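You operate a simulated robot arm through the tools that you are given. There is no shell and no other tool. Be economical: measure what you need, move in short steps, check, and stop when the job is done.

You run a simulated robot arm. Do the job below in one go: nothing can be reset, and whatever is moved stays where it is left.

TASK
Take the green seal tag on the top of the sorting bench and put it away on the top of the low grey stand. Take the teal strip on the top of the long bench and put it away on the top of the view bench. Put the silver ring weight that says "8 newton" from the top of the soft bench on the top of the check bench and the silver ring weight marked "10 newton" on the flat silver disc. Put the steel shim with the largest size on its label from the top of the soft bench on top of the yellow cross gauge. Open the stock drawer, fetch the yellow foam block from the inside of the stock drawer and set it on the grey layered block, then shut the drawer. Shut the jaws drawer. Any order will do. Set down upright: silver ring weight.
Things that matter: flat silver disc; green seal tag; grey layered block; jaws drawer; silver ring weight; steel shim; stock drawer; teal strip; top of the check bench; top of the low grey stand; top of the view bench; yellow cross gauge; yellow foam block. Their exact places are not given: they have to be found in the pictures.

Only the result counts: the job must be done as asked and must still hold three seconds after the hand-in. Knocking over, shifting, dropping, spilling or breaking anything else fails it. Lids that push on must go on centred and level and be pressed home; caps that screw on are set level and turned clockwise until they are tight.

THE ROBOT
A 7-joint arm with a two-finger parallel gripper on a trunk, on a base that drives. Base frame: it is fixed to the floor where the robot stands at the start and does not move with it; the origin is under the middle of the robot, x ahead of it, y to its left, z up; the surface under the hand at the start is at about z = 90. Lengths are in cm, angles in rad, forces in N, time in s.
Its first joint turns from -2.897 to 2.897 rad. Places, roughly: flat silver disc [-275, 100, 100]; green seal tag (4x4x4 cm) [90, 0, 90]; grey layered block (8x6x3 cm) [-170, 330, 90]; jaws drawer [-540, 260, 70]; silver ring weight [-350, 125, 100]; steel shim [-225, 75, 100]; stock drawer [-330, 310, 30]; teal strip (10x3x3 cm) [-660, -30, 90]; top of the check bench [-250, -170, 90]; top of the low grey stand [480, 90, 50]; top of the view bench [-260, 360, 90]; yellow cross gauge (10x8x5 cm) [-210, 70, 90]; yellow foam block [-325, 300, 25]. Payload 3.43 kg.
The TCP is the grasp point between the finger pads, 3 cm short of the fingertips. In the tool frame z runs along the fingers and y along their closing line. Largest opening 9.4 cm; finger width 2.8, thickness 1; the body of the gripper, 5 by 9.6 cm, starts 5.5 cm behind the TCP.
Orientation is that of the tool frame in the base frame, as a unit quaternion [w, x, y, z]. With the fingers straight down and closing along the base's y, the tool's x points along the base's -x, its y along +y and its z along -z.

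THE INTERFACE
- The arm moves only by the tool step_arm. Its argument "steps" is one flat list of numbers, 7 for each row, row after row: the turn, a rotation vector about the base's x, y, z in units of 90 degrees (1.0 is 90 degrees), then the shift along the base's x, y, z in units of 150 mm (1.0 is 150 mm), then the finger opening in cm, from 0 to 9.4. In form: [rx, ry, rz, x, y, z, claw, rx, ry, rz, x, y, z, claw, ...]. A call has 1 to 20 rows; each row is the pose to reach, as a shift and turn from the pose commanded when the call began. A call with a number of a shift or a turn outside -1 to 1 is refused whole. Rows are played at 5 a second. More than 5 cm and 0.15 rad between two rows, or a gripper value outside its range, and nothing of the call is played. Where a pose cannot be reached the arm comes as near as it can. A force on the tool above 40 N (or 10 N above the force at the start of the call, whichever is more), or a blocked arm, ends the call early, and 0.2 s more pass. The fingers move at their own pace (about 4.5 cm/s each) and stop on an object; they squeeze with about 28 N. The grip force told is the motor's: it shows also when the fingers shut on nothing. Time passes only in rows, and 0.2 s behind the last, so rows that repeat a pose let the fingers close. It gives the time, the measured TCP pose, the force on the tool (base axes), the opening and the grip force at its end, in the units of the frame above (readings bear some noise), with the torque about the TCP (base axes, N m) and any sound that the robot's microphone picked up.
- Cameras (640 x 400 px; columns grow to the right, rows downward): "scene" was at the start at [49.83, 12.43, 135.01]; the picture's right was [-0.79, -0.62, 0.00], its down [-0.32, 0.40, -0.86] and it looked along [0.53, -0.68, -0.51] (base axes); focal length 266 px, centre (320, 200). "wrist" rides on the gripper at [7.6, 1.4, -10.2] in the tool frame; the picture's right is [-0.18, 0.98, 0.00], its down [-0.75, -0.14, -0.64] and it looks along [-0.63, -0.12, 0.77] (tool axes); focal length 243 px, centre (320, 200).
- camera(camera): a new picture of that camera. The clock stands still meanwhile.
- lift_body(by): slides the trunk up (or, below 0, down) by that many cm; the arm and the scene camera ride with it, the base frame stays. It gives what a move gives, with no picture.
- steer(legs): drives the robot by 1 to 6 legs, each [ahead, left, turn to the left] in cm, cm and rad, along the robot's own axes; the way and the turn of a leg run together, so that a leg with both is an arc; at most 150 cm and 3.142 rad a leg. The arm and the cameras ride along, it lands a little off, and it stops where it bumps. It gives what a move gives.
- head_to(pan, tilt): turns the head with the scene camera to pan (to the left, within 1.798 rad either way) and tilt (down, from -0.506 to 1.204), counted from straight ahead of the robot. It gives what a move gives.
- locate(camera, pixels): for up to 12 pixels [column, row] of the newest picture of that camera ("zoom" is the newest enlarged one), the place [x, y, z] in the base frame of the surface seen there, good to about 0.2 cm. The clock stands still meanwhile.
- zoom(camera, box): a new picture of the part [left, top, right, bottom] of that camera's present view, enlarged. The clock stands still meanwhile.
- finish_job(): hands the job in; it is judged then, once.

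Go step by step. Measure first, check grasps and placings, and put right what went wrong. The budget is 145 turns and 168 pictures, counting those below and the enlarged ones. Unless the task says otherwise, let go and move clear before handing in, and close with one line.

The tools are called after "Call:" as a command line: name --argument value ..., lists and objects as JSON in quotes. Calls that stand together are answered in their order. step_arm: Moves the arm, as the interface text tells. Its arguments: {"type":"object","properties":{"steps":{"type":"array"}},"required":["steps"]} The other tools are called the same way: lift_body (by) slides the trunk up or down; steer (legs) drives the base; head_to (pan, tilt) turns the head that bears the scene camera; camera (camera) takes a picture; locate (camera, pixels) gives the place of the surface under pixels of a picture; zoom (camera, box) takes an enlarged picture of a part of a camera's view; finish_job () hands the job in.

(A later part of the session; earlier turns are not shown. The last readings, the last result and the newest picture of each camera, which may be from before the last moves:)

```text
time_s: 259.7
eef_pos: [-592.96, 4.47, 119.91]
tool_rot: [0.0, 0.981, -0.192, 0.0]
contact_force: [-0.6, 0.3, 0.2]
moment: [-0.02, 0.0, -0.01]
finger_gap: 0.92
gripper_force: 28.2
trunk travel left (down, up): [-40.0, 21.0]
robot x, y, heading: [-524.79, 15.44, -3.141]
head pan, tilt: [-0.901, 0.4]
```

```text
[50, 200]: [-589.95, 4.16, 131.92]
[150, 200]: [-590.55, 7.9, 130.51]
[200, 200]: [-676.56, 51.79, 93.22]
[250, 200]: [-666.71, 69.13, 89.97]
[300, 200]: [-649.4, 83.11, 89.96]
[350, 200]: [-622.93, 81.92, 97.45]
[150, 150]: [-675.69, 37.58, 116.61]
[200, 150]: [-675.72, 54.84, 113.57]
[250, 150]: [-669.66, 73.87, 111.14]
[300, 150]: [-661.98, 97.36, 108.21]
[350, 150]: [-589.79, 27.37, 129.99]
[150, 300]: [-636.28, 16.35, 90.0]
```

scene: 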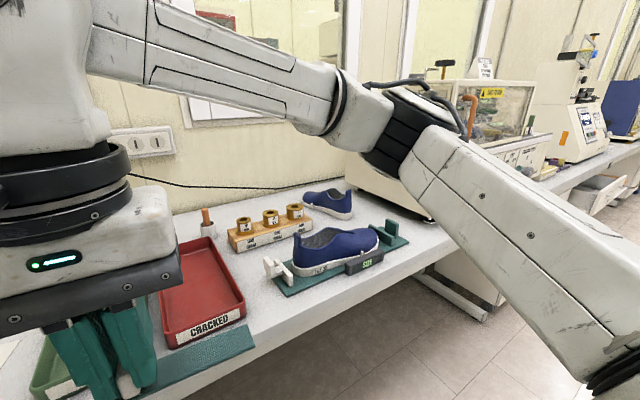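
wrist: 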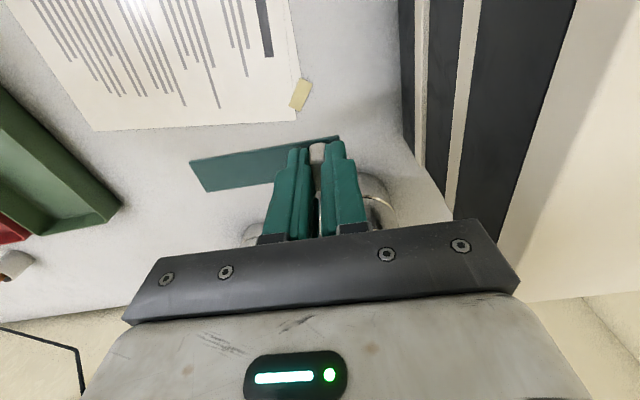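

I'll turn right to face north and look.

Call:
steer --legs '[[-15, 0, 0], [0, 0, -1.57]]'

Call:
head_to --pan 0.3 --tilt 0.4

Call:
camera --camera "scene"

Call:
locate --camera "scene" --pixels '[[50, 200], [150, 200], [200, 200], [250, 200], [300, 200], [350, 200], [150, 150], [200, 150], [250, 150], [300, 150], [350, 150], [450, 200]]'

Call:
head_to --pan -0.5 --tilt 0.4

Call:
camera --camera "scene"

Call:
locate --camera "scene" --pixels '[[50, 200], [150, 200], [200, 200], [250, 200], [300, 200], [350, 200], [150, 150], [200, 150], [250, 150], [300, 150], [350, 150], [450, 200]]'

```text
time_s: 264.8
eef_pos: [-523.72, 83.02, 120.04]
tool_rot: [0.0, -0.575, 0.818, 0.0]
contact_force: [0.4, 0.2, 0.3]
moment: [-0.02, 0.03, 0.04]
finger_gap: 0.93
gripper_force: 27.9
trunk travel left (down, up): [-40.0, 21.0]
robot x, y, heading: [-510.04, 15.33, 1.607]
head pan, tilt: [-0.901, 0.4]
```

```text
time_s: 266.2
eef_pos: [-523.55, 83.02, 119.99]
tool_rot: [0.0, -0.575, 0.818, -0.001]
contact_force: [0.1, 1.1, 0.2]
moment: [-0.02, -0.02, 0.03]
finger_gap: 0.94
gripper_force: 28.3
trunk travel left (down, up): [-40.0, 21.0]
robot x, y, heading: [-510.49, 15.49, 1.608]
head pan, tilt: [0.3, 0.4]
```

```text
85 pictures are left
```

scene: 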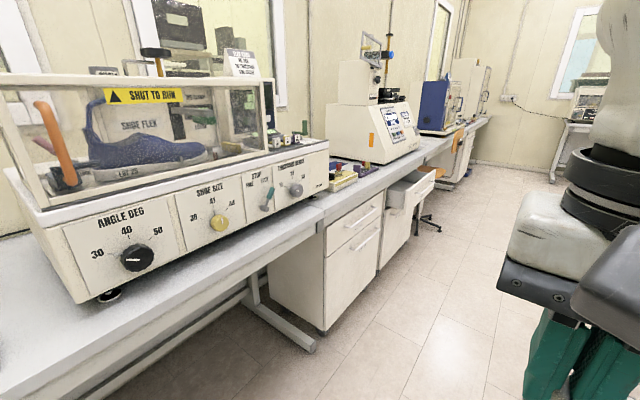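

```text
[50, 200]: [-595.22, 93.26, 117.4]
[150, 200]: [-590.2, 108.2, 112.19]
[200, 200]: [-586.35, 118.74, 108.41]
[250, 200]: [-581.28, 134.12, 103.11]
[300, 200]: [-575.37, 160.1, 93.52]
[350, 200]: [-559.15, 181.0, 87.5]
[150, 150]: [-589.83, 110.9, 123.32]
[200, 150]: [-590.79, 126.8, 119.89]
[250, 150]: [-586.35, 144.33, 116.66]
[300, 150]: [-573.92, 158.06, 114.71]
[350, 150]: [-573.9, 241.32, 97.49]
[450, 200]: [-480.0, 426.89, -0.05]
```

```text
time_s: 267.4
eef_pos: [-523.57, 83.07, 120.16]
tool_rot: [0.0, -0.575, 0.818, 0.0]
contact_force: [-0.1, 0.9, 0.0]
moment: [-0.01, 0.0, 0.02]
finger_gap: 0.94
gripper_force: 28.1
trunk travel left (down, up): [-40.0, 21.0]
robot x, y, heading: [-509.9, 15.29, 1.61]
head pan, tilt: [-0.499, 0.4]
```

```text
84 pictures are left
```

scene: 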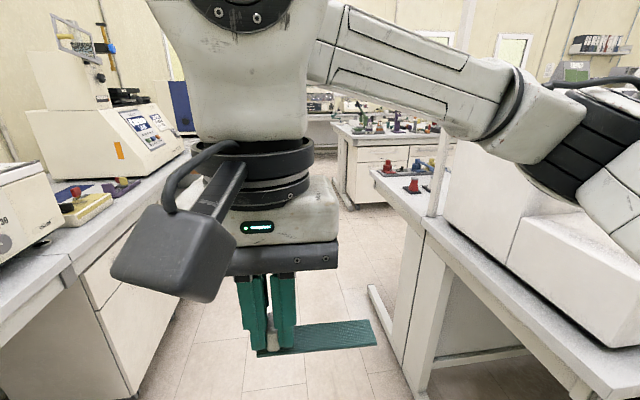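

```text
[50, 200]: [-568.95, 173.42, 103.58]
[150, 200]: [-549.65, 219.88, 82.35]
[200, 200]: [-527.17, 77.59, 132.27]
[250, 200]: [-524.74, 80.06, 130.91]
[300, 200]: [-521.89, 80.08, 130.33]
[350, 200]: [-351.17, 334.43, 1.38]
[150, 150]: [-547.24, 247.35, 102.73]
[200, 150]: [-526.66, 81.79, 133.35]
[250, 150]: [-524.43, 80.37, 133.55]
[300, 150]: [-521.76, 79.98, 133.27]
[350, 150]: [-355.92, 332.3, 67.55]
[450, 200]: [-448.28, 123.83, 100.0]
```

A narrow passage leads north between the left benches and the soft bench's west end. I'll measure its sides and the open drawer.

Call:
locate --camera "scene" --pixels '[[372, 290], [400, 380], [375, 172], [430, 225], [500, 285], [630, 370], [135, 395], [185, 300], [60, 270], [345, 205], [140, 165], [345, 125]]'

Call:
head_to --pan 0.0 --tilt 0.4

Call:
camera --camera "scene"

Call:
locate --camera "scene" --pixels '[[210, 185], [235, 175], [220, 200], [190, 250], [225, 220], [250, 200], [300, 200], [200, 175]]'

```text
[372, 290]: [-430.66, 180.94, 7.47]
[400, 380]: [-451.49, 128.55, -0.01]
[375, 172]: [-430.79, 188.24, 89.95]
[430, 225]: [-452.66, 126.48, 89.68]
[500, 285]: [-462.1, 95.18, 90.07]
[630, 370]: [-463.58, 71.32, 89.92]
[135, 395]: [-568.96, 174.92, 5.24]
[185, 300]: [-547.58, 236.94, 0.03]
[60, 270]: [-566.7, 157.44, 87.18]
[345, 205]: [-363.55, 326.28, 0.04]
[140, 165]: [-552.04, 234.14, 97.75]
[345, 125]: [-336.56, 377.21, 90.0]
```

```text
time_s: 268.3
eef_pos: [-523.55, 83.01, 120.05]
tool_rot: [0.0, -0.575, 0.818, -0.001]
contact_force: [0.0, -0.1, 0.3]
moment: [-0.03, 0.0, -0.01]
finger_gap: 0.93
gripper_force: 27.8
trunk travel left (down, up): [-40.0, 21.0]
robot x, y, heading: [-510.3, 15.62, 1.61]
head pan, tilt: [0.0, 0.4]
```

```text
83 pictures are left
```

scene: 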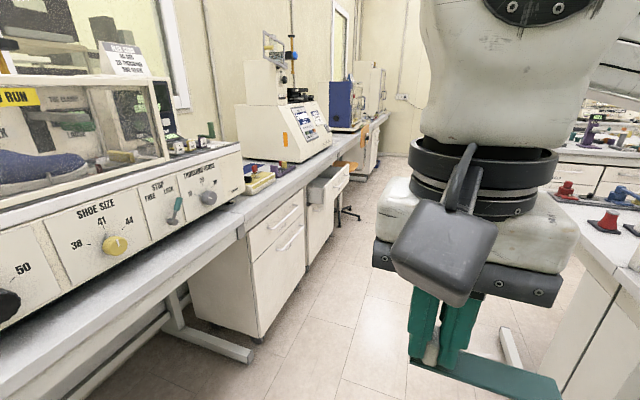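

```text
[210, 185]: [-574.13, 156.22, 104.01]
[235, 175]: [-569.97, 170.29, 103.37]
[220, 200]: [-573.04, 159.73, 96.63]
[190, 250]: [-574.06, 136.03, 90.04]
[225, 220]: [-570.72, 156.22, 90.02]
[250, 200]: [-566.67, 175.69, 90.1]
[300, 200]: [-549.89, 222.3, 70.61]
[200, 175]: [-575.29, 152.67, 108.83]
```

The corridor is about 120 cm wide and slants right. I'll drive through to about (-470,235) and turn to face the view bench.

Call:
steer --legs '[[95, -9, 0], [124, -40, 0], [0, 0, -0.7]]'

Call:
head_to --pan 0.0 --tilt 0.4

Call:
camera --camera "scene"

Call:
locate --camera "scene" --pixels '[[50, 200], [150, 200], [200, 200], [250, 200], [300, 200], [350, 200], [150, 150], [200, 150], [250, 150], [300, 150], [350, 150], [450, 200]]'

```text
time_s: 281.4
eef_pos: [-440.0, 299.03, 120.04]
tool_rot: [0.0, -0.269, 0.963, 0.0]
contact_force: [0.0, 0.2, 0.6]
moment: [0.0, -0.01, -0.01]
finger_gap: 0.93
gripper_force: 28.1
trunk travel left (down, up): [-40.0, 21.0]
robot x, y, heading: [-472.27, 237.61, 0.931]
head pan, tilt: [0.0, 0.4]
```

```text
time_s: 281.9
eef_pos: [-440.07, 299.03, 120.12]
tool_rot: [0.0, -0.269, 0.963, 0.0]
contact_force: [0.7, -0.5, 0.4]
moment: [0.02, -0.03, 0.02]
finger_gap: 0.93
gripper_force: 27.8
trunk travel left (down, up): [-40.0, 21.0]
robot x, y, heading: [-472.13, 238.24, 0.93]
head pan, tilt: [0.0, 0.4]
```

```text
82 pictures are left
```

scene: 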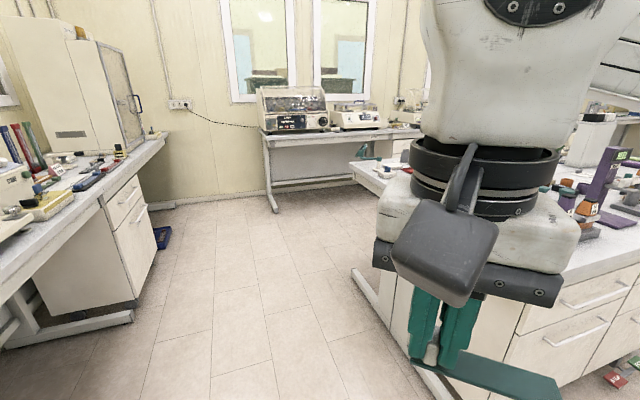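

```text
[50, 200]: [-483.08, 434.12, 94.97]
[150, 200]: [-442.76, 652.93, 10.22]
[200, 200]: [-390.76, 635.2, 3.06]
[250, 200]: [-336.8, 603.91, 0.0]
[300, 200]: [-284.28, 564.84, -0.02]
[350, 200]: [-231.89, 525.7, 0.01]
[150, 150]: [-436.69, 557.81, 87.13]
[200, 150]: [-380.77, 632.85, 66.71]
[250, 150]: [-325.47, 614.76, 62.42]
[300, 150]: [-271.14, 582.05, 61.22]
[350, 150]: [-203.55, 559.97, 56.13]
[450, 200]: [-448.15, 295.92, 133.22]
```

The bench with drawers is on the right. I'll turn right so it comes into the left half of the view.

Call:
steer --legs '[[0, 0, -0.75]]'

Call:
head_to --pan 0.35 --tilt 0.4

Call:
camera --camera "scene"

Call:
locate --camera "scene" --pixels '[[100, 200], [150, 200], [200, 200], [250, 200], [300, 200], [350, 200], [400, 200], [200, 150], [250, 150], [300, 150], [350, 150], [450, 200]]'

Call:
zoom --camera "scene" --box '[180, 80, 500, 280]'

```text
time_s: 284.3
eef_pos: [-407.12, 261.07, 120.03]
tool_rot: [-0.001, 0.101, 0.995, 0.0]
contact_force: [0.2, -0.4, -0.2]
moment: [-0.01, 0.03, 0.01]
finger_gap: 0.94
gripper_force: 28.2
trunk travel left (down, up): [-40.0, 21.0]
robot x, y, heading: [-471.85, 237.52, 0.183]
head pan, tilt: [0.0, 0.4]
```

```text
time_s: 285.1
eef_pos: [-407.09, 261.03, 120.05]
tool_rot: [0.0, 0.101, 0.995, 0.0]
contact_force: [0.8, -0.6, 0.0]
moment: [-0.01, 0.0, 0.01]
finger_gap: 0.93
gripper_force: 27.4
trunk travel left (down, up): [-40.0, 21.0]
robot x, y, heading: [-472.1, 238.06, 0.186]
head pan, tilt: [0.351, 0.4]
```

```text
81 pictures are left
```

scene: 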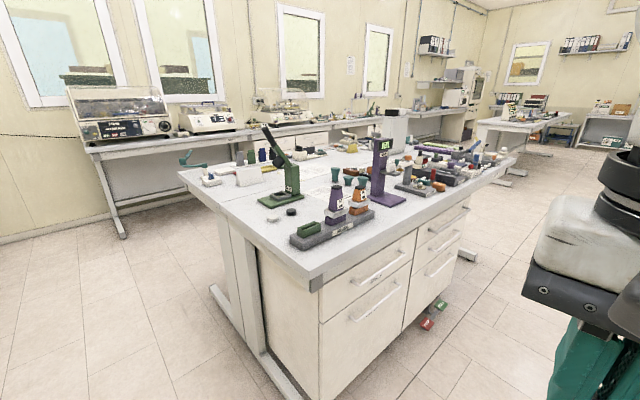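

```text
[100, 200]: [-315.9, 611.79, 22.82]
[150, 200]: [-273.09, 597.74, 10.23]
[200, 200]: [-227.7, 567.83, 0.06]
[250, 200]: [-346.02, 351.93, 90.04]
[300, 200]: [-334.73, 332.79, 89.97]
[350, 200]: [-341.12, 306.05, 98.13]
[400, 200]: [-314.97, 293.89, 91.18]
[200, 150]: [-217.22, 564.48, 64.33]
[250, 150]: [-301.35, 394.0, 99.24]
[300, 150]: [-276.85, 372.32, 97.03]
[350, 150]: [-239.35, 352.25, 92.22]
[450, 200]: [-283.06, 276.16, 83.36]
```

```text
2.00 times, centred on (340, 180) of scene
```

zoom: 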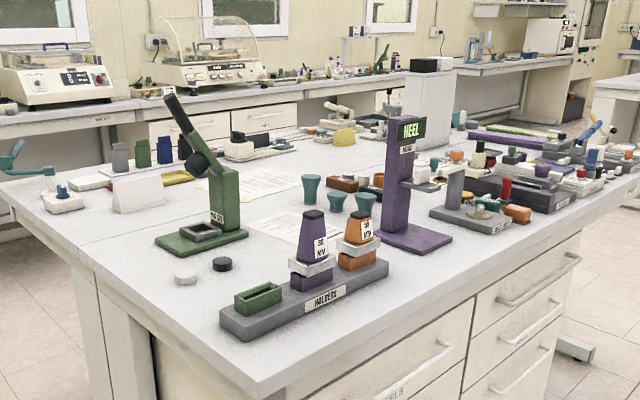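

This bench has items on it and drawers facing south. I'll measure its west edge and a free patch for the strip, and enlarge to find a label.

Call:
locate --camera "scene" --pixels '[[182, 178], [250, 232], [312, 283], [240, 205], [262, 215], [225, 192], [285, 240], [272, 222], [255, 200], [290, 212], [265, 390], [215, 295]]'

Call:
zoom --camera "scene" --box '[200, 160, 330, 290]'

Call:
zoom --camera "scene" --box '[300, 190, 500, 400]'

```text
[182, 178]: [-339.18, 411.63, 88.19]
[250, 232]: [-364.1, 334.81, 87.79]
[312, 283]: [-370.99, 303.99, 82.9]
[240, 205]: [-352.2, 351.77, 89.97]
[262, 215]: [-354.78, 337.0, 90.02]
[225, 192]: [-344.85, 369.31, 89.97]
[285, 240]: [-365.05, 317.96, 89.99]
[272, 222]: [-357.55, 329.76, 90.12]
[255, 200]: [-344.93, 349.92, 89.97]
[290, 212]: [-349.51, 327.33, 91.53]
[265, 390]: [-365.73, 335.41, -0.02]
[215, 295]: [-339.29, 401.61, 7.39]
```

```text
3.08 times, centred on (265, 225) of scene
```

zoom: 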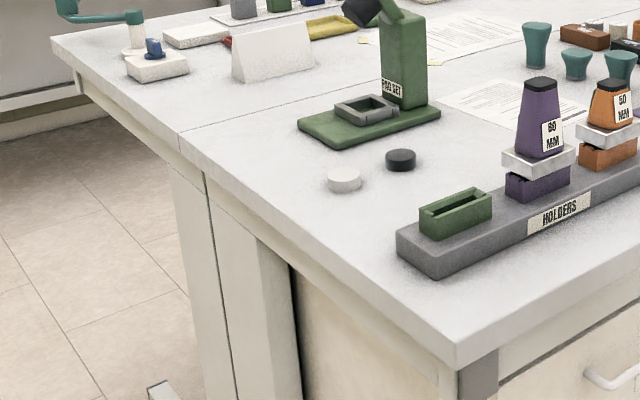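

```text
1.90 times, centred on (400, 295) of scene
```

zoom: 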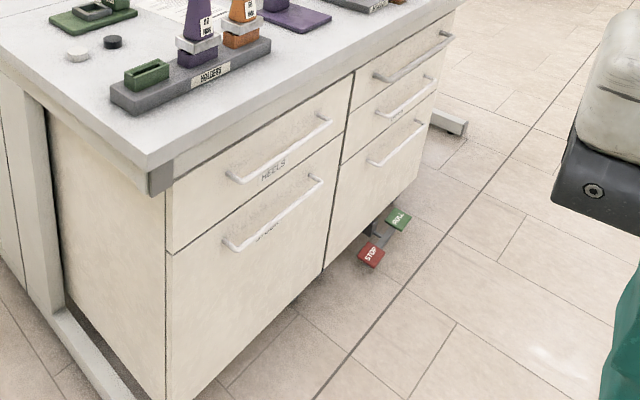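

The free patch is around (-352,350), west of the green press. I'll check the press lever's height before driving alongside.

Call:
locate --camera "scene" --pixels '[[267, 130], [275, 145], [285, 160], [290, 185], [262, 200], [302, 204], [272, 218], [291, 211], [380, 145]]'

Call:
steer --legs '[[40, 77, 0]]'

Call:
head_to --pan 0.2 --tilt 0.6

Call:
camera --camera "scene"

```text
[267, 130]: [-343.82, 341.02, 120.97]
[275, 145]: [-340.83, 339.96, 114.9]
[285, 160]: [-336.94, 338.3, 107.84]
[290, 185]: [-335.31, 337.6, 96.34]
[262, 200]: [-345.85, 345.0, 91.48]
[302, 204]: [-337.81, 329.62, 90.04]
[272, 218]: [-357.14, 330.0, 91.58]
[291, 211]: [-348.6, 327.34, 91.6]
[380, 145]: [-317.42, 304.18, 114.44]
```

```text
time_s: 289.7
eef_pos: [-381.26, 341.88, 120.11]
tool_rot: [0.0, 0.106, 0.994, -0.001]
contact_force: [-0.1, -0.3, 0.3]
moment: [0.0, 0.04, -0.01]
finger_gap: 0.95
gripper_force: 28.0
trunk travel left (down, up): [-40.0, 21.0]
robot x, y, heading: [-446.52, 319.34, 0.175]
head pan, tilt: [0.351, 0.4]
```

```text
time_s: 290.4
eef_pos: [-381.28, 341.92, 119.96]
tool_rot: [0.0, 0.107, 0.994, 0.001]
contact_force: [0.2, 0.4, 0.2]
moment: [-0.02, -0.05, 0.01]
finger_gap: 0.91
gripper_force: 28.0
trunk travel left (down, up): [-40.0, 21.0]
robot x, y, heading: [-446.44, 319.47, 0.171]
head pan, tilt: [0.201, 0.6]
```

```text
77 pictures are left
```

scene: 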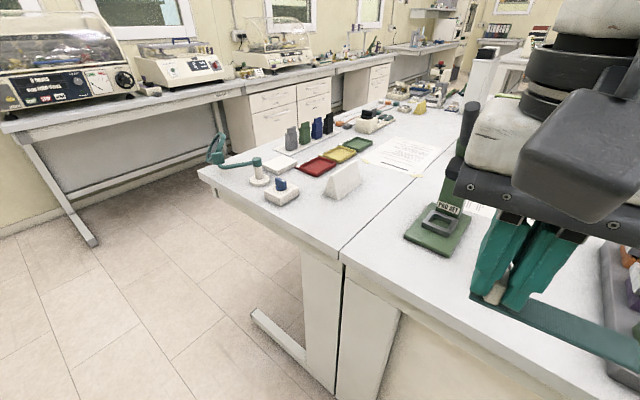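

The seam suggests two tables, and the view bench's rough centre (-260,360) matches the northern one, so I'll put the strip north of the seam. I'll measure the free patch near (320,225).

Call:
locate --camera "scene" --pixels '[[300, 215], [325, 230], [355, 215], [345, 240], [340, 262], [255, 200], [290, 200], [345, 190], [282, 195], [390, 200], [420, 175], [203, 172]]'

Call:
zoom --camera "scene" --box '[200, 120, 460, 280]'

```text
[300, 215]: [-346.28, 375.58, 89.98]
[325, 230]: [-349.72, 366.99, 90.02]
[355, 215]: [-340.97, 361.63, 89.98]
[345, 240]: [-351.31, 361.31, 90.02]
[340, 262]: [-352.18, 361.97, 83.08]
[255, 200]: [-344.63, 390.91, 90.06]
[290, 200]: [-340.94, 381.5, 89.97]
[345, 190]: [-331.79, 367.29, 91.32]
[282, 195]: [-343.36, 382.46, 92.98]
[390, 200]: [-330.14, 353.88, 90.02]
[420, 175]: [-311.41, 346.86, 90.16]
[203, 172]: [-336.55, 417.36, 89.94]
```

```text
2.46 times, centred on (330, 200) of scene
```

zoom: 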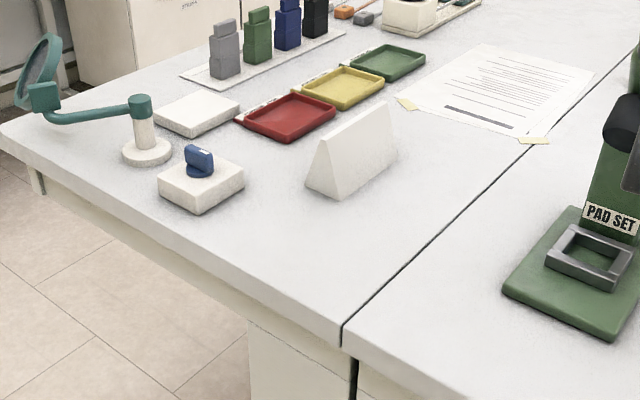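

The northern table (magnifier, trays) has a free patch at about (-345,368). I'll move the base nearer.

Call:
steer --legs '[[25, 20, 0]]'

Call:
head_to --pan 0.0 --tilt 0.7

Call:
camera --camera "scene"

```text
time_s: 292.5
eef_pos: [-360.02, 365.84, 120.13]
tool_rot: [-0.001, 0.106, 0.994, 0.0]
contact_force: [0.8, 0.7, -0.1]
moment: [0.0, -0.01, 0.0]
finger_gap: 0.94
gripper_force: 28.4
trunk travel left (down, up): [-40.0, 21.0]
robot x, y, heading: [-425.06, 343.12, 0.175]
head pan, tilt: [0.201, 0.6]
```

```text
time_s: 293.3
eef_pos: [-359.97, 365.84, 119.98]
tool_rot: [0.0, 0.106, 0.994, 0.0]
contact_force: [-0.9, 0.1, -1.3]
moment: [0.02, 0.0, 0.0]
finger_gap: 0.9
gripper_force: 28.5
trunk travel left (down, up): [-40.0, 21.0]
robot x, y, heading: [-425.26, 343.75, 0.174]
head pan, tilt: [0.0, 0.7]
```

```text
75 pictures are left
```

scene: 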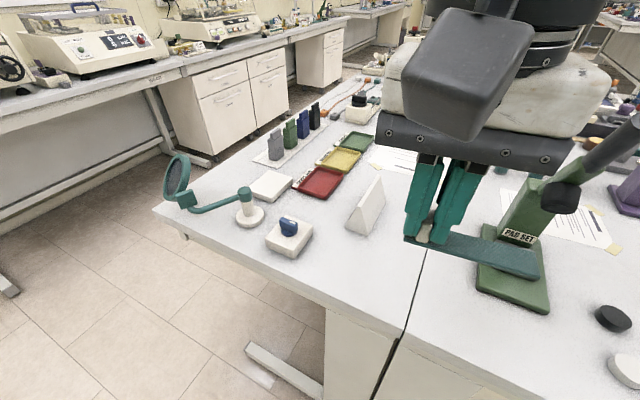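

I'll move over the patch and descend part way.

Call:
step_arm --steps '[0, 0, 0, 0.2, 0.12, 0, 0.3, 0, 0, 0, 0.45, 0.26, 0, 0.3, 0, 0, 0, 0.7, 0.41, -0.05, 0.3, 0, 0, 0, 0.95, 0.41, -0.1, 0.3, 0, 0, 0, 1, 0.41, -0.35, 0.3, 0, 0, 0, 1, 0.41, -0.65, 0.3, 0, 0, 0, 1, 0.41, -0.95, 0.3, 0, 0, 0, 1, 0.41, -0.95, 0.3]'

Call:
camera --camera "scene"

Call:
camera --camera "wrist"

```text
time_s: 295.1
eef_pos: [-344.77, 372.19, 105.66]
tool_rot: [0.0, 0.106, 0.994, -0.001]
contact_force: [0.0, -0.1, 0.3]
moment: [-0.01, 0.0, 0.01]
finger_gap: 0.92
gripper_force: 28.2
trunk travel left (down, up): [-40.0, 21.0]
robot x, y, heading: [-425.33, 343.47, 0.175]
head pan, tilt: [0.0, 0.7]
```

```text
74 pictures are left
```

scene: 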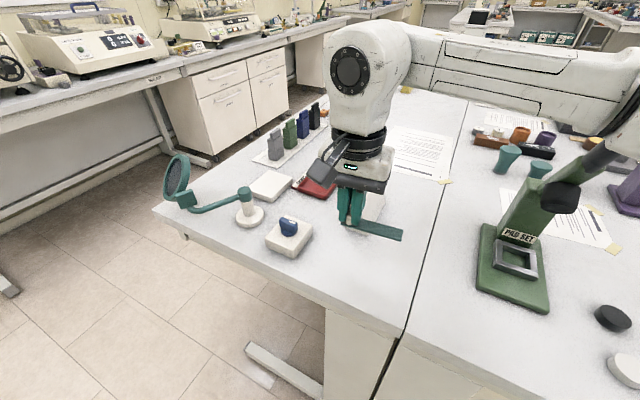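

```text
73 pictures are left
```

wrist: 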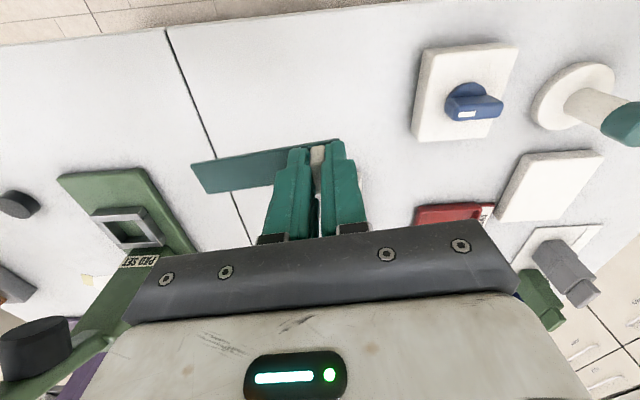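

The strip hovers south of the blue knob block and short of the seam. I'll set it down and release.

Call:
step_arm --steps '[0, 0, 0, 0, 0, -0.3, 0.3, 0, 0, 0, 0, 0, -0.6, 0.3, 0, 0, 0, 0, 0, -0.75, 0.3, 0, 0, 0, 0, 0, -0.785, 0.3, 0, 0, 0, 0, 0, -0.785, 0.3, 0, 0, 0, 0, 0, -0.785, 3, 0, 0, 0, 0, 0, -0.785, 3, 0, 0, 0, 0, 0, -0.785, 3, 0, 0, 0, 0, 0, -0.5, 3, 0, 0, 0, 0, 0, -0.2, 3, 0, 0, 0, 0, 0, 0.1, 3, 0, 0, 0, 0, 0, 0.4, 3, 0, 0, 0, -0.3, -0.1, 0.6, 3, 0, 0, 0, -0.6, -0.2, 0.8, 3, 0, 0, 0, -0.9, -0.3, 0.9, 3]'

Call:
camera --camera "scene"

```text
refused: row 13 steps farther than a row can; nothing moved
```

```text
72 pictures are left
```

scene: 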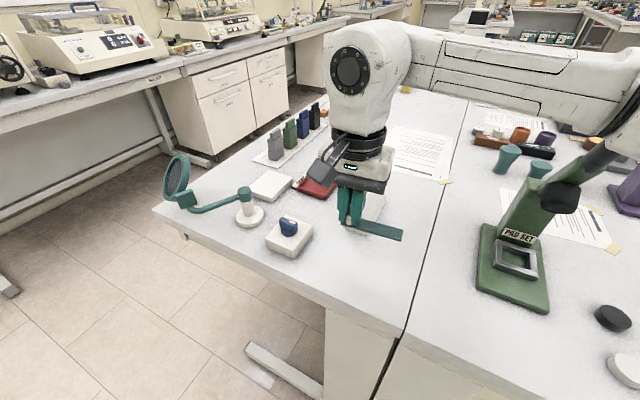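

The retreat rows were too long; I'll repeat with shorter ones.

Call:
step_arm --steps '[0, 0, 0, 0, 0, -0.3, 0.3, 0, 0, 0, 0, 0, -0.6, 0.3, 0, 0, 0, 0, 0, -0.75, 0.3, 0, 0, 0, 0, 0, -0.785, 0.3, 0, 0, 0, 0, 0, -0.785, 0.3, 0, 0, 0, 0, 0, -0.785, 3, 0, 0, 0, 0, 0, -0.785, 3, 0, 0, 0, 0, 0, -0.785, 3, 0, 0, 0, 0, 0, -0.5, 3, 0, 0, 0, 0, 0, -0.2, 3, 0, 0, 0, 0, 0, 0.1, 3, 0, 0, 0, 0, 0, 0.4, 3, 0, 0, 0, -0.2, -0.07, 0.6, 3, 0, 0, 0, -0.45, -0.15, 0.7, 3, 0, 0, 0, -0.7, -0.2, 0.8, 3, 0, 0, 0, -0.95, -0.25, 0.9, 3]'

Call:
camera --camera "scene"

```text
time_s: 298.5
eef_pos: [-359.16, 368.02, 119.26]
tool_rot: [0.0, 0.107, 0.994, 0.0]
contact_force: [-0.4, -0.5, -0.8]
moment: [0.01, -0.02, 0.01]
finger_gap: 2.99
gripper_force: 0.1
trunk travel left (down, up): [-40.0, 21.0]
robot x, y, heading: [-425.0, 343.41, 0.171]
head pan, tilt: [0.0, 0.7]
```

```text
71 pictures are left
```

scene: 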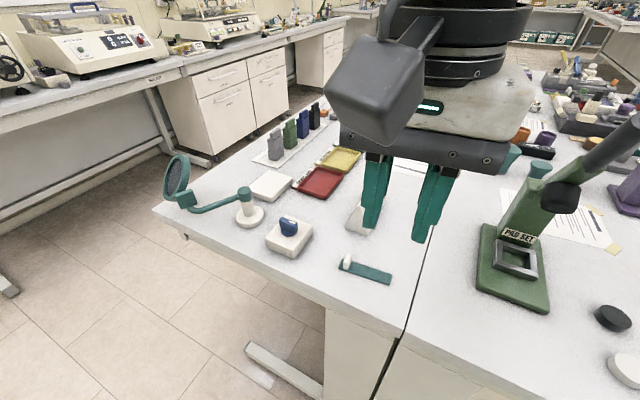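

The teal strip lies on the view bench. Next is the jaws drawer: I'll drive to about (-440,270), turn to face west-north-west and look.

Call:
steer --legs '[[-27, -69, 0], [0, 0, 1.33], [0, 0, 1.33]]'

Call:
head_to --pan 0.2 --tilt 0.6

Call:
camera --camera "scene"

Call:
locate --camera "scene" --pixels '[[100, 200], [150, 200], [200, 200], [250, 200], [300, 200], [350, 200], [150, 280], [200, 280], [250, 280], [300, 280], [350, 280], [250, 340]]'

```text
time_s: 309.1
eef_pos: [-509.9, 278.02, 119.25]
tool_rot: [0.0, 0.942, -0.335, -0.001]
contact_force: [-0.8, 0.3, 0.0]
moment: [0.02, 0.0, 0.01]
finger_gap: 3.0
gripper_force: 0.0
trunk travel left (down, up): [-40.0, 21.0]
robot x, y, heading: [-440.1, 270.14, 2.848]
head pan, tilt: [0.0, 0.7]
```

```text
time_s: 309.8
eef_pos: [-509.96, 278.05, 119.23]
tool_rot: [0.0, 0.942, -0.336, 0.0]
contact_force: [-0.3, 0.7, -0.1]
moment: [0.02, 0.02, 0.0]
finger_gap: 2.98
gripper_force: 0.0
trunk travel left (down, up): [-40.0, 21.0]
robot x, y, heading: [-439.53, 270.29, 2.845]
head pan, tilt: [0.201, 0.6]
```

```text
70 pictures are left
```

scene: 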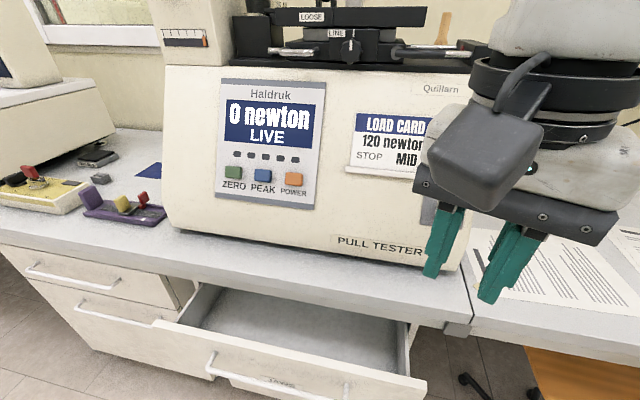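

```text
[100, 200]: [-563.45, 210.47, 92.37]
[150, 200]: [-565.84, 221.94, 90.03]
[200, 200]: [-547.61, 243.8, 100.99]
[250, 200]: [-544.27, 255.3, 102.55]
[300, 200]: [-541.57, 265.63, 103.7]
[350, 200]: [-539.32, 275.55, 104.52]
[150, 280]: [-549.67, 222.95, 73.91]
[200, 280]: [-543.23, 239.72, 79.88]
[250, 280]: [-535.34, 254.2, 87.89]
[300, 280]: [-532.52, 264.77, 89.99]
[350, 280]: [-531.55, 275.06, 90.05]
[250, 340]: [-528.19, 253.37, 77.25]
```

The drawer labelled JAWS stands open; its panel runs from (155,325) to (425,380). I'll measure its panel and handle for pushing.

Call:
zoom --camera "scene" --box '[140, 260, 440, 400]'

Call:
locate --camera "scene" --pixels '[[158, 326], [422, 382], [290, 352], [290, 362], [280, 385], [215, 360], [350, 393], [180, 345], [385, 385], [190, 295], [410, 335], [300, 300]]'

```text
2.13 times, centred on (290, 330) of scene
```

zoom: 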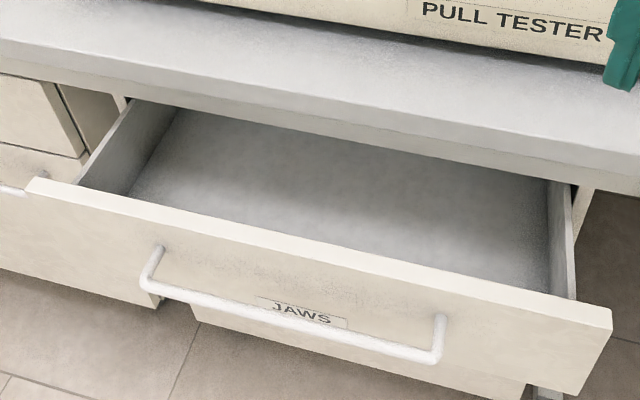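

```text
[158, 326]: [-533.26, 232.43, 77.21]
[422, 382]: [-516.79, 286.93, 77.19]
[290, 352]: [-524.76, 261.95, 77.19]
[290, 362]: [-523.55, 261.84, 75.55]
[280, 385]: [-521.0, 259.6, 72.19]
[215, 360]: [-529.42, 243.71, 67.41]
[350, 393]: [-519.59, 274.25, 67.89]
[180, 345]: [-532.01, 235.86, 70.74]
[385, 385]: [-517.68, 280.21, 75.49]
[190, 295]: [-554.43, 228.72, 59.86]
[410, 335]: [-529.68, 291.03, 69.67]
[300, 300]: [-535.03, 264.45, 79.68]
```

The panel face centre is (-524.5,260), top z 77, and it must go in about 13.5 cm. I'll lower the trunk, close the fingers, and tilt the tool forward so the tips can push below the bench edge.

Call:
lift_body --by -20

Call:
step_arm --steps '[0, 0, 0.083, -0.08, -0.3, 0, 0, 0, 0, 0.166, -0.16, -0.6, 0, 0, 0, 0, 0.248, -0.24, -0.9, 0, 0, 0, 0, 0.248, -0.24, -0.9, 0, 0]'

Call:
step_arm --steps '[0.024, 0.08, 0, -0.03, -0.05, 0, 0, 0.049, 0.16, 0, -0.06, -0.1, 0, 0, 0.073, 0.239, 0, -0.1, -0.15, 0, 0, 0.098, 0.319, 0, -0.13, -0.2, 0, 0, 0.122, 0.399, 0, -0.16, -0.25, 0, 0, 0.146, 0.479, 0, -0.2, -0.3, 0, 0, 0.171, 0.558, 0, -0.25, -0.35, 0, 0, 0.195, 0.638, 0, -0.3, -0.42, 0, 0]'

Call:
camera --camera "scene"

```text
time_s: 312.0
eef_pos: [-509.9, 278.06, 99.33]
tool_rot: [0.001, 0.942, -0.335, 0.0]
contact_force: [0.4, 0.6, 0.7]
moment: [0.02, 0.04, 0.0]
finger_gap: 2.97
gripper_force: 0.0
trunk travel left (down, up): [-20.0, 41.0]
robot x, y, heading: [-440.16, 269.87, 2.835]
head pan, tilt: [0.201, 0.6]
```

```text
time_s: 313.0
eef_pos: [-513.45, 264.58, 98.99]
tool_rot: [-0.001, 0.989, -0.147, 0.0]
contact_force: [-0.7, -0.2, -0.8]
moment: [0.0, -0.02, 0.03]
finger_gap: 0.0
gripper_force: 27.7
trunk travel left (down, up): [-20.0, 41.0]
robot x, y, heading: [-439.82, 270.24, 2.846]
head pan, tilt: [0.201, 0.6]
```

```text
time_s: 314.8
eef_pos: [-518.13, 258.27, 98.65]
tool_rot: [-0.073, 0.86, -0.129, -0.489]
contact_force: [-0.3, 0.9, -0.4]
moment: [-0.05, -0.04, 0.02]
finger_gap: 0.0
gripper_force: 28.1
trunk travel left (down, up): [-20.0, 41.0]
robot x, y, heading: [-440.12, 270.16, 2.848]
head pan, tilt: [0.201, 0.6]
```

```text
68 pictures are left
```

scene: 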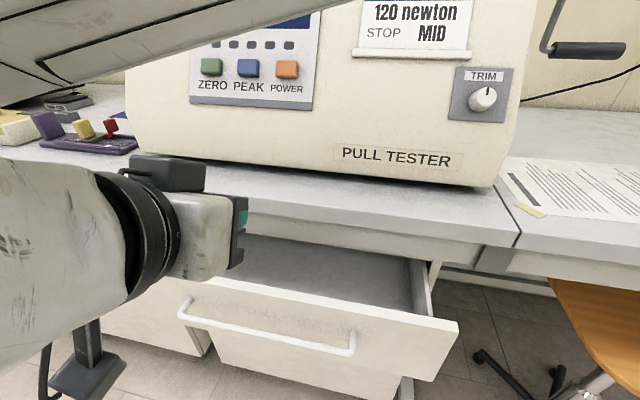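

The hand is tilted forward and in front of the panel's middle. I'll lower to push height.

Call:
step_arm --steps '[0, 0, 0, 0, 0, -0.3, 0, 0, 0, 0, 0, 0, -0.6, 0, 0, 0, 0, 0, 0, -0.9, 0, 0, 0, 0, 0, 0, -1, 0]'

Call:
step_arm --steps '[0, 0, 0, 0, 0, -0.25, 0, 0, 0, 0, 0, 0, -0.48, 0, 0, 0, 0, 0, 0, -0.48, 0]'

Call:
camera --camera "scene"

Call:
camera --camera "wrist"

```text
time_s: 315.8
eef_pos: [-517.77, 258.05, 84.22]
tool_rot: [-0.075, 0.856, -0.127, -0.495]
contact_force: [0.8, 0.4, -0.5]
moment: [-0.06, 0.03, 0.05]
finger_gap: 0.0
gripper_force: 27.9
trunk travel left (down, up): [-20.0, 41.0]
robot x, y, heading: [-439.92, 270.4, 2.837]
head pan, tilt: [0.201, 0.6]
```

```text
time_s: 316.6
eef_pos: [-517.98, 258.26, 76.96]
tool_rot: [-0.075, 0.856, -0.127, -0.495]
contact_force: [-0.5, -0.1, 0.2]
moment: [0.02, -0.02, 0.01]
finger_gap: 0.0
gripper_force: 28.1
trunk travel left (down, up): [-20.0, 41.0]
robot x, y, heading: [-439.78, 270.63, 2.841]
head pan, tilt: [0.201, 0.6]
```

```text
67 pictures are left
```

scene: 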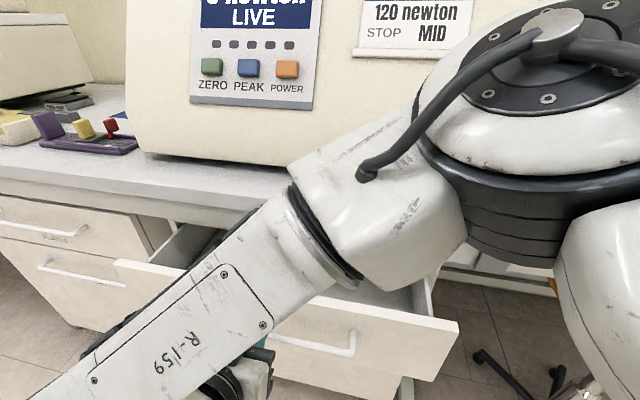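

```text
66 pictures are left
```

wrist: 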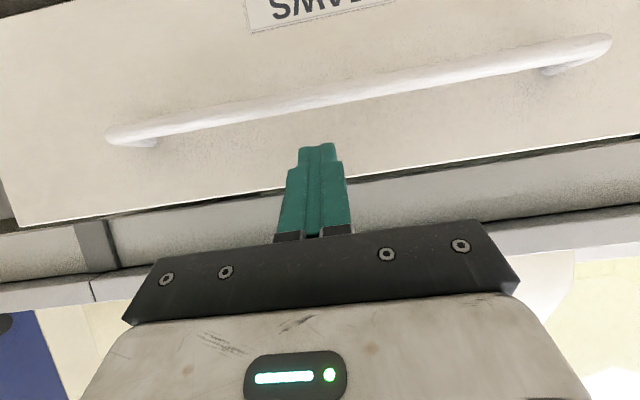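

The fingertips sit between the handle and the panel's top edge. I'll check where the forearm is relative to the tester before pushing.

Call:
locate --camera "scene" --pixels '[[370, 220], [330, 180], [450, 270], [540, 230], [520, 130], [250, 220], [430, 150], [200, 310], [555, 20]]'

```text
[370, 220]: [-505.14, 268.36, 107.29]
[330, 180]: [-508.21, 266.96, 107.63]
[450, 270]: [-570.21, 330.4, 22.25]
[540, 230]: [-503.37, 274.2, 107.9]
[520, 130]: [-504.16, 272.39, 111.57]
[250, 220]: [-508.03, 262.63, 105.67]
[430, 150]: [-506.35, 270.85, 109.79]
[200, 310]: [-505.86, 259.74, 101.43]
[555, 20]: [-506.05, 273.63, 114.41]
```

The elbow has clearance to the tester, so I'll push by driving the base 17 cm forward and then check.

Call:
steer --legs '[[17, 0, 0]]'

Call:
camera --camera "wrist"

Call:
camera --camera "scene"

```text
time_s: 318.1
eef_pos: [-533.35, 262.84, 76.73]
tool_rot: [-0.074, 0.859, -0.125, -0.49]
contact_force: [-0.1, 0.2, 0.5]
moment: [0.01, 0.0, 0.01]
finger_gap: 0.0
gripper_force: 27.9
trunk travel left (down, up): [-20.0, 41.0]
robot x, y, heading: [-455.49, 274.82, 2.843]
head pan, tilt: [0.201, 0.6]
stopped in leg 1: the force on the tool passed its limit at 52 N (the readings are from after the stop); the commanded pose is now the measured one
```

```text
65 pictures are left
```

wrist: 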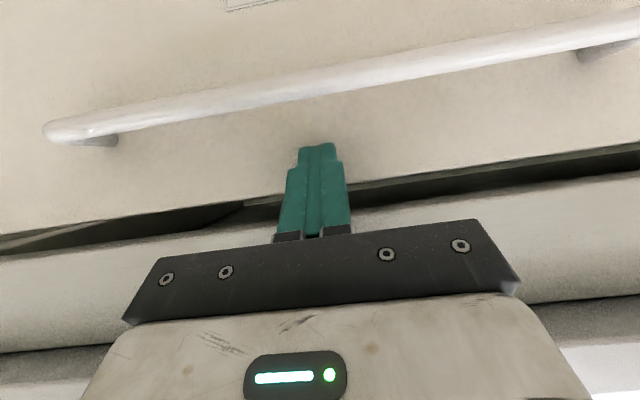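

```text
64 pictures are left
```

scene: 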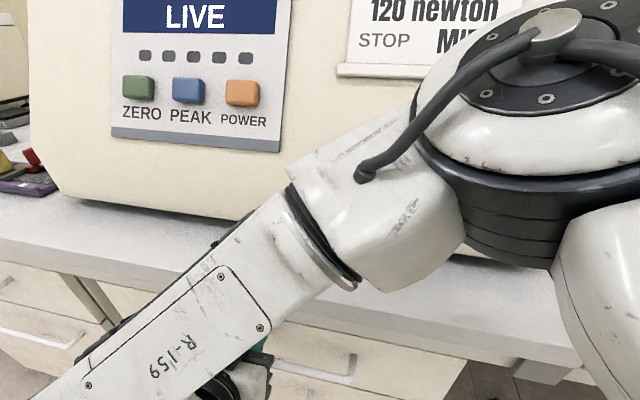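

The push stopped at 52 N; the drawer may be home. I'll back off and look.

Call:
steer --legs '[[-25, 0, 0]]'

Call:
camera --camera "scene"

Call:
camera --camera "wrist"

Call:
locate --camera "scene" --pixels '[[400, 320], [420, 330], [350, 320], [110, 255], [60, 250], [140, 260]]'

```text
time_s: 320.0
eef_pos: [-509.3, 255.65, 76.76]
tool_rot: [-0.074, 0.859, -0.125, -0.49]
contact_force: [0.1, -0.3, -0.1]
moment: [-0.03, 0.01, 0.0]
finger_gap: 0.0
gripper_force: 28.3
trunk travel left (down, up): [-20.0, 41.0]
robot x, y, heading: [-431.55, 267.51, 2.837]
head pan, tilt: [0.201, 0.6]
```

```text
63 pictures are left
```

scene: 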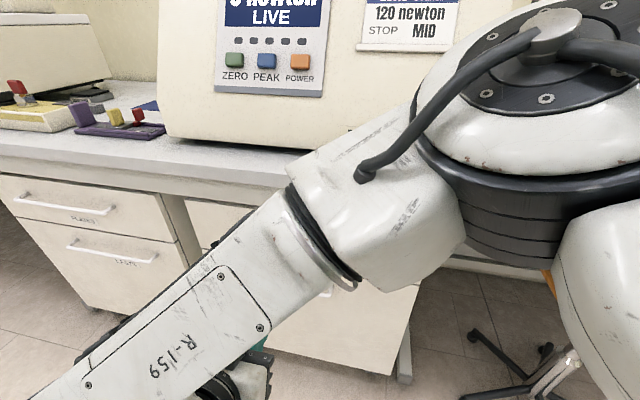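

```text
62 pictures are left
```

wrist: 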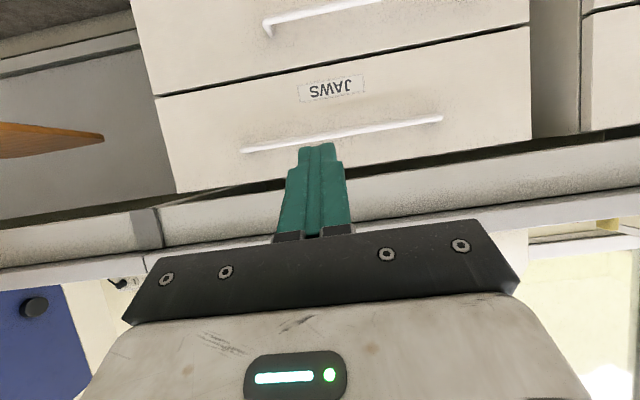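

```text
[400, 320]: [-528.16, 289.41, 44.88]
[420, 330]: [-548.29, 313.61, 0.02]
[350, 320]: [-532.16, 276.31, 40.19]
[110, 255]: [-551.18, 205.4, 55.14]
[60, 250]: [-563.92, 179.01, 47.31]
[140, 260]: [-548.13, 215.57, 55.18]
```

The panel looks flush in the wrist view. I'll compare the jaws panel's plane with the closed drawer beneath.

Call:
locate --camera "wrist" --pixels '[[250, 120], [420, 90], [250, 60], [420, 60], [200, 110], [480, 80], [220, 70], [480, 20], [490, 130], [200, 180]]'

```text
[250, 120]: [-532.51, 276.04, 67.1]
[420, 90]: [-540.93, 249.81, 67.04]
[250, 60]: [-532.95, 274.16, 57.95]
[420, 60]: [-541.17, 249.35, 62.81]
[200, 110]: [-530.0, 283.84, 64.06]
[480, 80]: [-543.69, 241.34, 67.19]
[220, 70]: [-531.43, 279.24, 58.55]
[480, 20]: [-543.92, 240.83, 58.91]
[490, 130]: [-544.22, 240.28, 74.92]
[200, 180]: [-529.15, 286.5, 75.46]
```

The jaws panel is flush with the drawer beneath, so it's shut. I'll straighten and retract the tool, turn north and move in front of the stock drawer.

Call:
lift_body --by 20

Call:
step_arm --steps '[-0.024, -0.08, 0, 0.08, -0.02, 0.1, 0, -0.049, -0.16, 0, 0.16, -0.05, 0.2, 0, -0.073, -0.239, 0, 0.25, -0.07, 0.3, 0, -0.098, -0.319, 0, 0.33, -0.1, 0.4, 0, -0.122, -0.399, 0, 0.42, -0.12, 0.5, 0, -0.146, -0.479, 0, 0.5, -0.15, 0.6, 0, -0.171, -0.558, 0, 0.6, -0.17, 0.7, 0, -0.195, -0.638, 0, 0.7, -0.2, 0.8, 0]'

Call:
steer --legs '[[0, 0, -1.57], [-23, -74, 0]]'

Call:
head_to --pan -0.1 --tilt 0.8

Call:
camera --camera "scene"

```text
time_s: 322.1
eef_pos: [-509.22, 255.49, 96.87]
tool_rot: [-0.074, 0.86, -0.126, -0.49]
contact_force: [-0.1, 0.0, -0.1]
moment: [-0.04, -0.04, -0.04]
finger_gap: 0.0
gripper_force: 27.8
trunk travel left (down, up): [-40.0, 21.0]
robot x, y, heading: [-431.74, 267.87, 2.84]
head pan, tilt: [0.201, 0.6]
```

```text
time_s: 323.9
eef_pos: [-498.71, 252.5, 108.92]
tool_rot: [0.001, 0.989, -0.145, 0.007]
contact_force: [0.0, 0.0, -0.5]
moment: [-0.01, 0.0, 0.0]
finger_gap: 0.02
gripper_force: 28.3
trunk travel left (down, up): [-40.0, 21.0]
robot x, y, heading: [-431.71, 267.54, 2.844]
head pan, tilt: [0.201, 0.6]
```

```text
time_s: 331.8
eef_pos: [-384.05, 293.01, 108.79]
tool_rot: [-0.004, -0.615, 0.788, -0.003]
contact_force: [0.5, -0.9, -0.8]
moment: [-0.04, 0.01, -0.02]
finger_gap: 0.0
gripper_force: 27.9
trunk travel left (down, up): [-40.0, 21.0]
robot x, y, heading: [-365.94, 226.84, 1.313]
head pan, tilt: [0.201, 0.6]
```

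```text
time_s: 332.6
eef_pos: [-384.05, 292.99, 108.79]
tool_rot: [-0.005, -0.615, 0.789, -0.004]
contact_force: [-0.7, -0.2, -0.7]
moment: [0.03, 0.03, 0.02]
finger_gap: 0.0
gripper_force: 28.0
trunk travel left (down, up): [-40.0, 21.0]
robot x, y, heading: [-366.17, 226.63, 1.312]
head pan, tilt: [-0.099, 0.799]
```

```text
61 pictures are left
```

scene: 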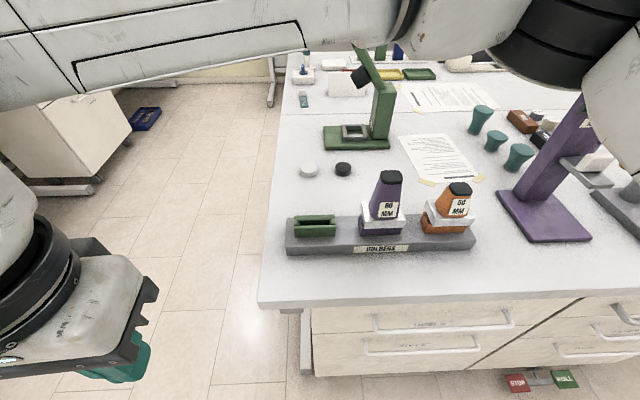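

The STOCK handle shows at (420,348) beneath HEELS. I'll enlarge and measure.

Call:
zoom --camera "scene" --box '[290, 280, 530, 400]'

Call:
locate --camera "scene" --pixels '[[370, 349], [400, 350], [420, 352], [440, 352], [475, 349], [420, 343], [420, 370], [320, 360], [460, 362], [380, 316], [340, 340], [420, 325]]'

```text
2.67 times, centred on (410, 340) of scene
```

zoom: 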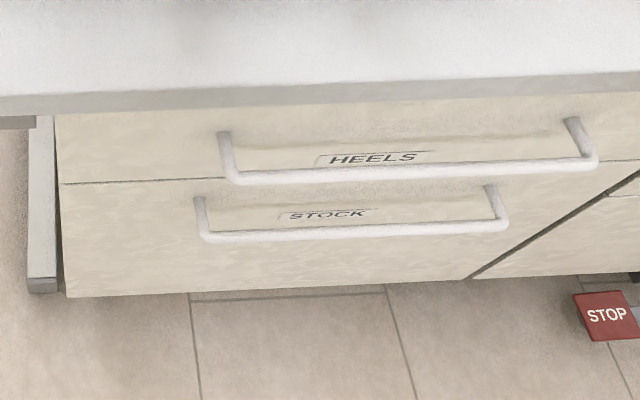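

```text
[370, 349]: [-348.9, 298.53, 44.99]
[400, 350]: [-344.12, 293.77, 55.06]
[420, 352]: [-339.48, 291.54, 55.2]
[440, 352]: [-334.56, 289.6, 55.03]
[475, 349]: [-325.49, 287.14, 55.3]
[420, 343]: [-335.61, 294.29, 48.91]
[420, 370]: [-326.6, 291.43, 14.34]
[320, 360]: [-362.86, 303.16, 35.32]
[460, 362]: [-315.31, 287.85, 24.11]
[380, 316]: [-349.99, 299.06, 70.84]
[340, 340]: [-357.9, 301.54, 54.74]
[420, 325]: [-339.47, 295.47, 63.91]
```

The stock handle bar is centred near (-337,291.2,55.1), about 3.5 cm off the panel. I'll align the base in front of it and turn the hand so that it closes across the bar.

Call:
steer --legs '[[8, -8.4, -0.053]]'

Call:
step_arm --steps '[0, 0, -0.091, 0.08, -0.08, 0, 3, 0, 0, -0.182, 0.16, -0.16, 0, 3, 0, 0, -0.273, 0.24, -0.24, 0, 3, 0, 0, -0.364, 0.32, -0.32, 0, 3, 0, 0, -0.455, 0.4, -0.4, 0, 3, 0, 0, -0.545, 0.48, -0.48, 0, 3, 0, 0, -0.636, 0.56, -0.56, 0, 3, 0, 0, -0.727, 0.64, -0.64, 0, 3, 0, 0, -0.818, 0.72, -0.72, 0, 3, 0, 0, -0.909, 0.8, -0.8, 0, 3, 0, 0, -1, 0.9, -0.9, 0, 3]'

```text
time_s: 333.9
eef_pos: [-370.13, 299.2, 108.81]
tool_rot: [-0.005, -0.593, 0.805, -0.003]
contact_force: [-0.2, 0.0, 1.0]
moment: [-0.03, -0.04, 0.01]
finger_gap: 0.01
gripper_force: 28.0
trunk travel left (down, up): [-40.0, 21.0]
robot x, y, heading: [-355.77, 232.01, 1.261]
head pan, tilt: [-0.099, 0.799]
```

```text
time_s: 336.3
eef_pos: [-355.26, 286.36, 107.29]
tool_rot: [0.023, 0.184, 0.982, -0.023]
contact_force: [0.2, -0.4, 0.3]
moment: [0.02, -0.02, -0.02]
finger_gap: 3.02
gripper_force: 0.1
trunk travel left (down, up): [-40.0, 21.0]
robot x, y, heading: [-355.75, 232.14, 1.263]
head pan, tilt: [-0.099, 0.799]
```

The yaw is right, with a small residual. I'll move in front of the handle, lower the trunk, and check.

Call:
step_arm --steps '[0, 0, 0, 0.28, -0.06, 0, 3, 0, 0, 0, 0.56, -0.12, 0, 3, 0, 0, 0, 0.84, -0.17, 0, 3, 0, 0, 0, 1, -0.2, 0, 3]'

Call:
lift_body --by -40

Call:
camera --camera "scene"

```text
time_s: 337.3
eef_pos: [-341.35, 282.47, 108.82]
tool_rot: [-0.005, 0.149, 0.989, 0.001]
contact_force: [0.1, -0.9, 0.2]
moment: [0.01, 0.01, -0.02]
finger_gap: 3.01
gripper_force: 0.0
trunk travel left (down, up): [-40.0, 21.0]
robot x, y, heading: [-355.34, 231.62, 1.261]
head pan, tilt: [-0.099, 0.799]
```

```text
time_s: 341.1
eef_pos: [-341.07, 281.06, 69.0]
tool_rot: [-0.005, 0.153, 0.988, 0.008]
contact_force: [0.3, 0.8, 0.0]
moment: [-0.03, 0.01, 0.0]
finger_gap: 3.0
gripper_force: 0.1
trunk travel left (down, up): [0.0, 61.0]
robot x, y, heading: [-355.88, 231.14, 1.244]
head pan, tilt: [-0.099, 0.799]
```

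```text
59 pictures are left
```

scene: 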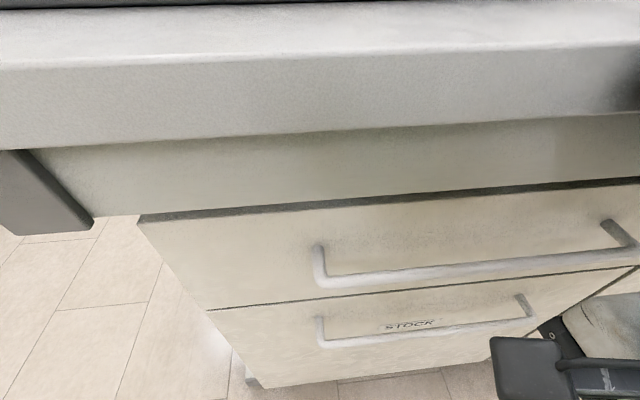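

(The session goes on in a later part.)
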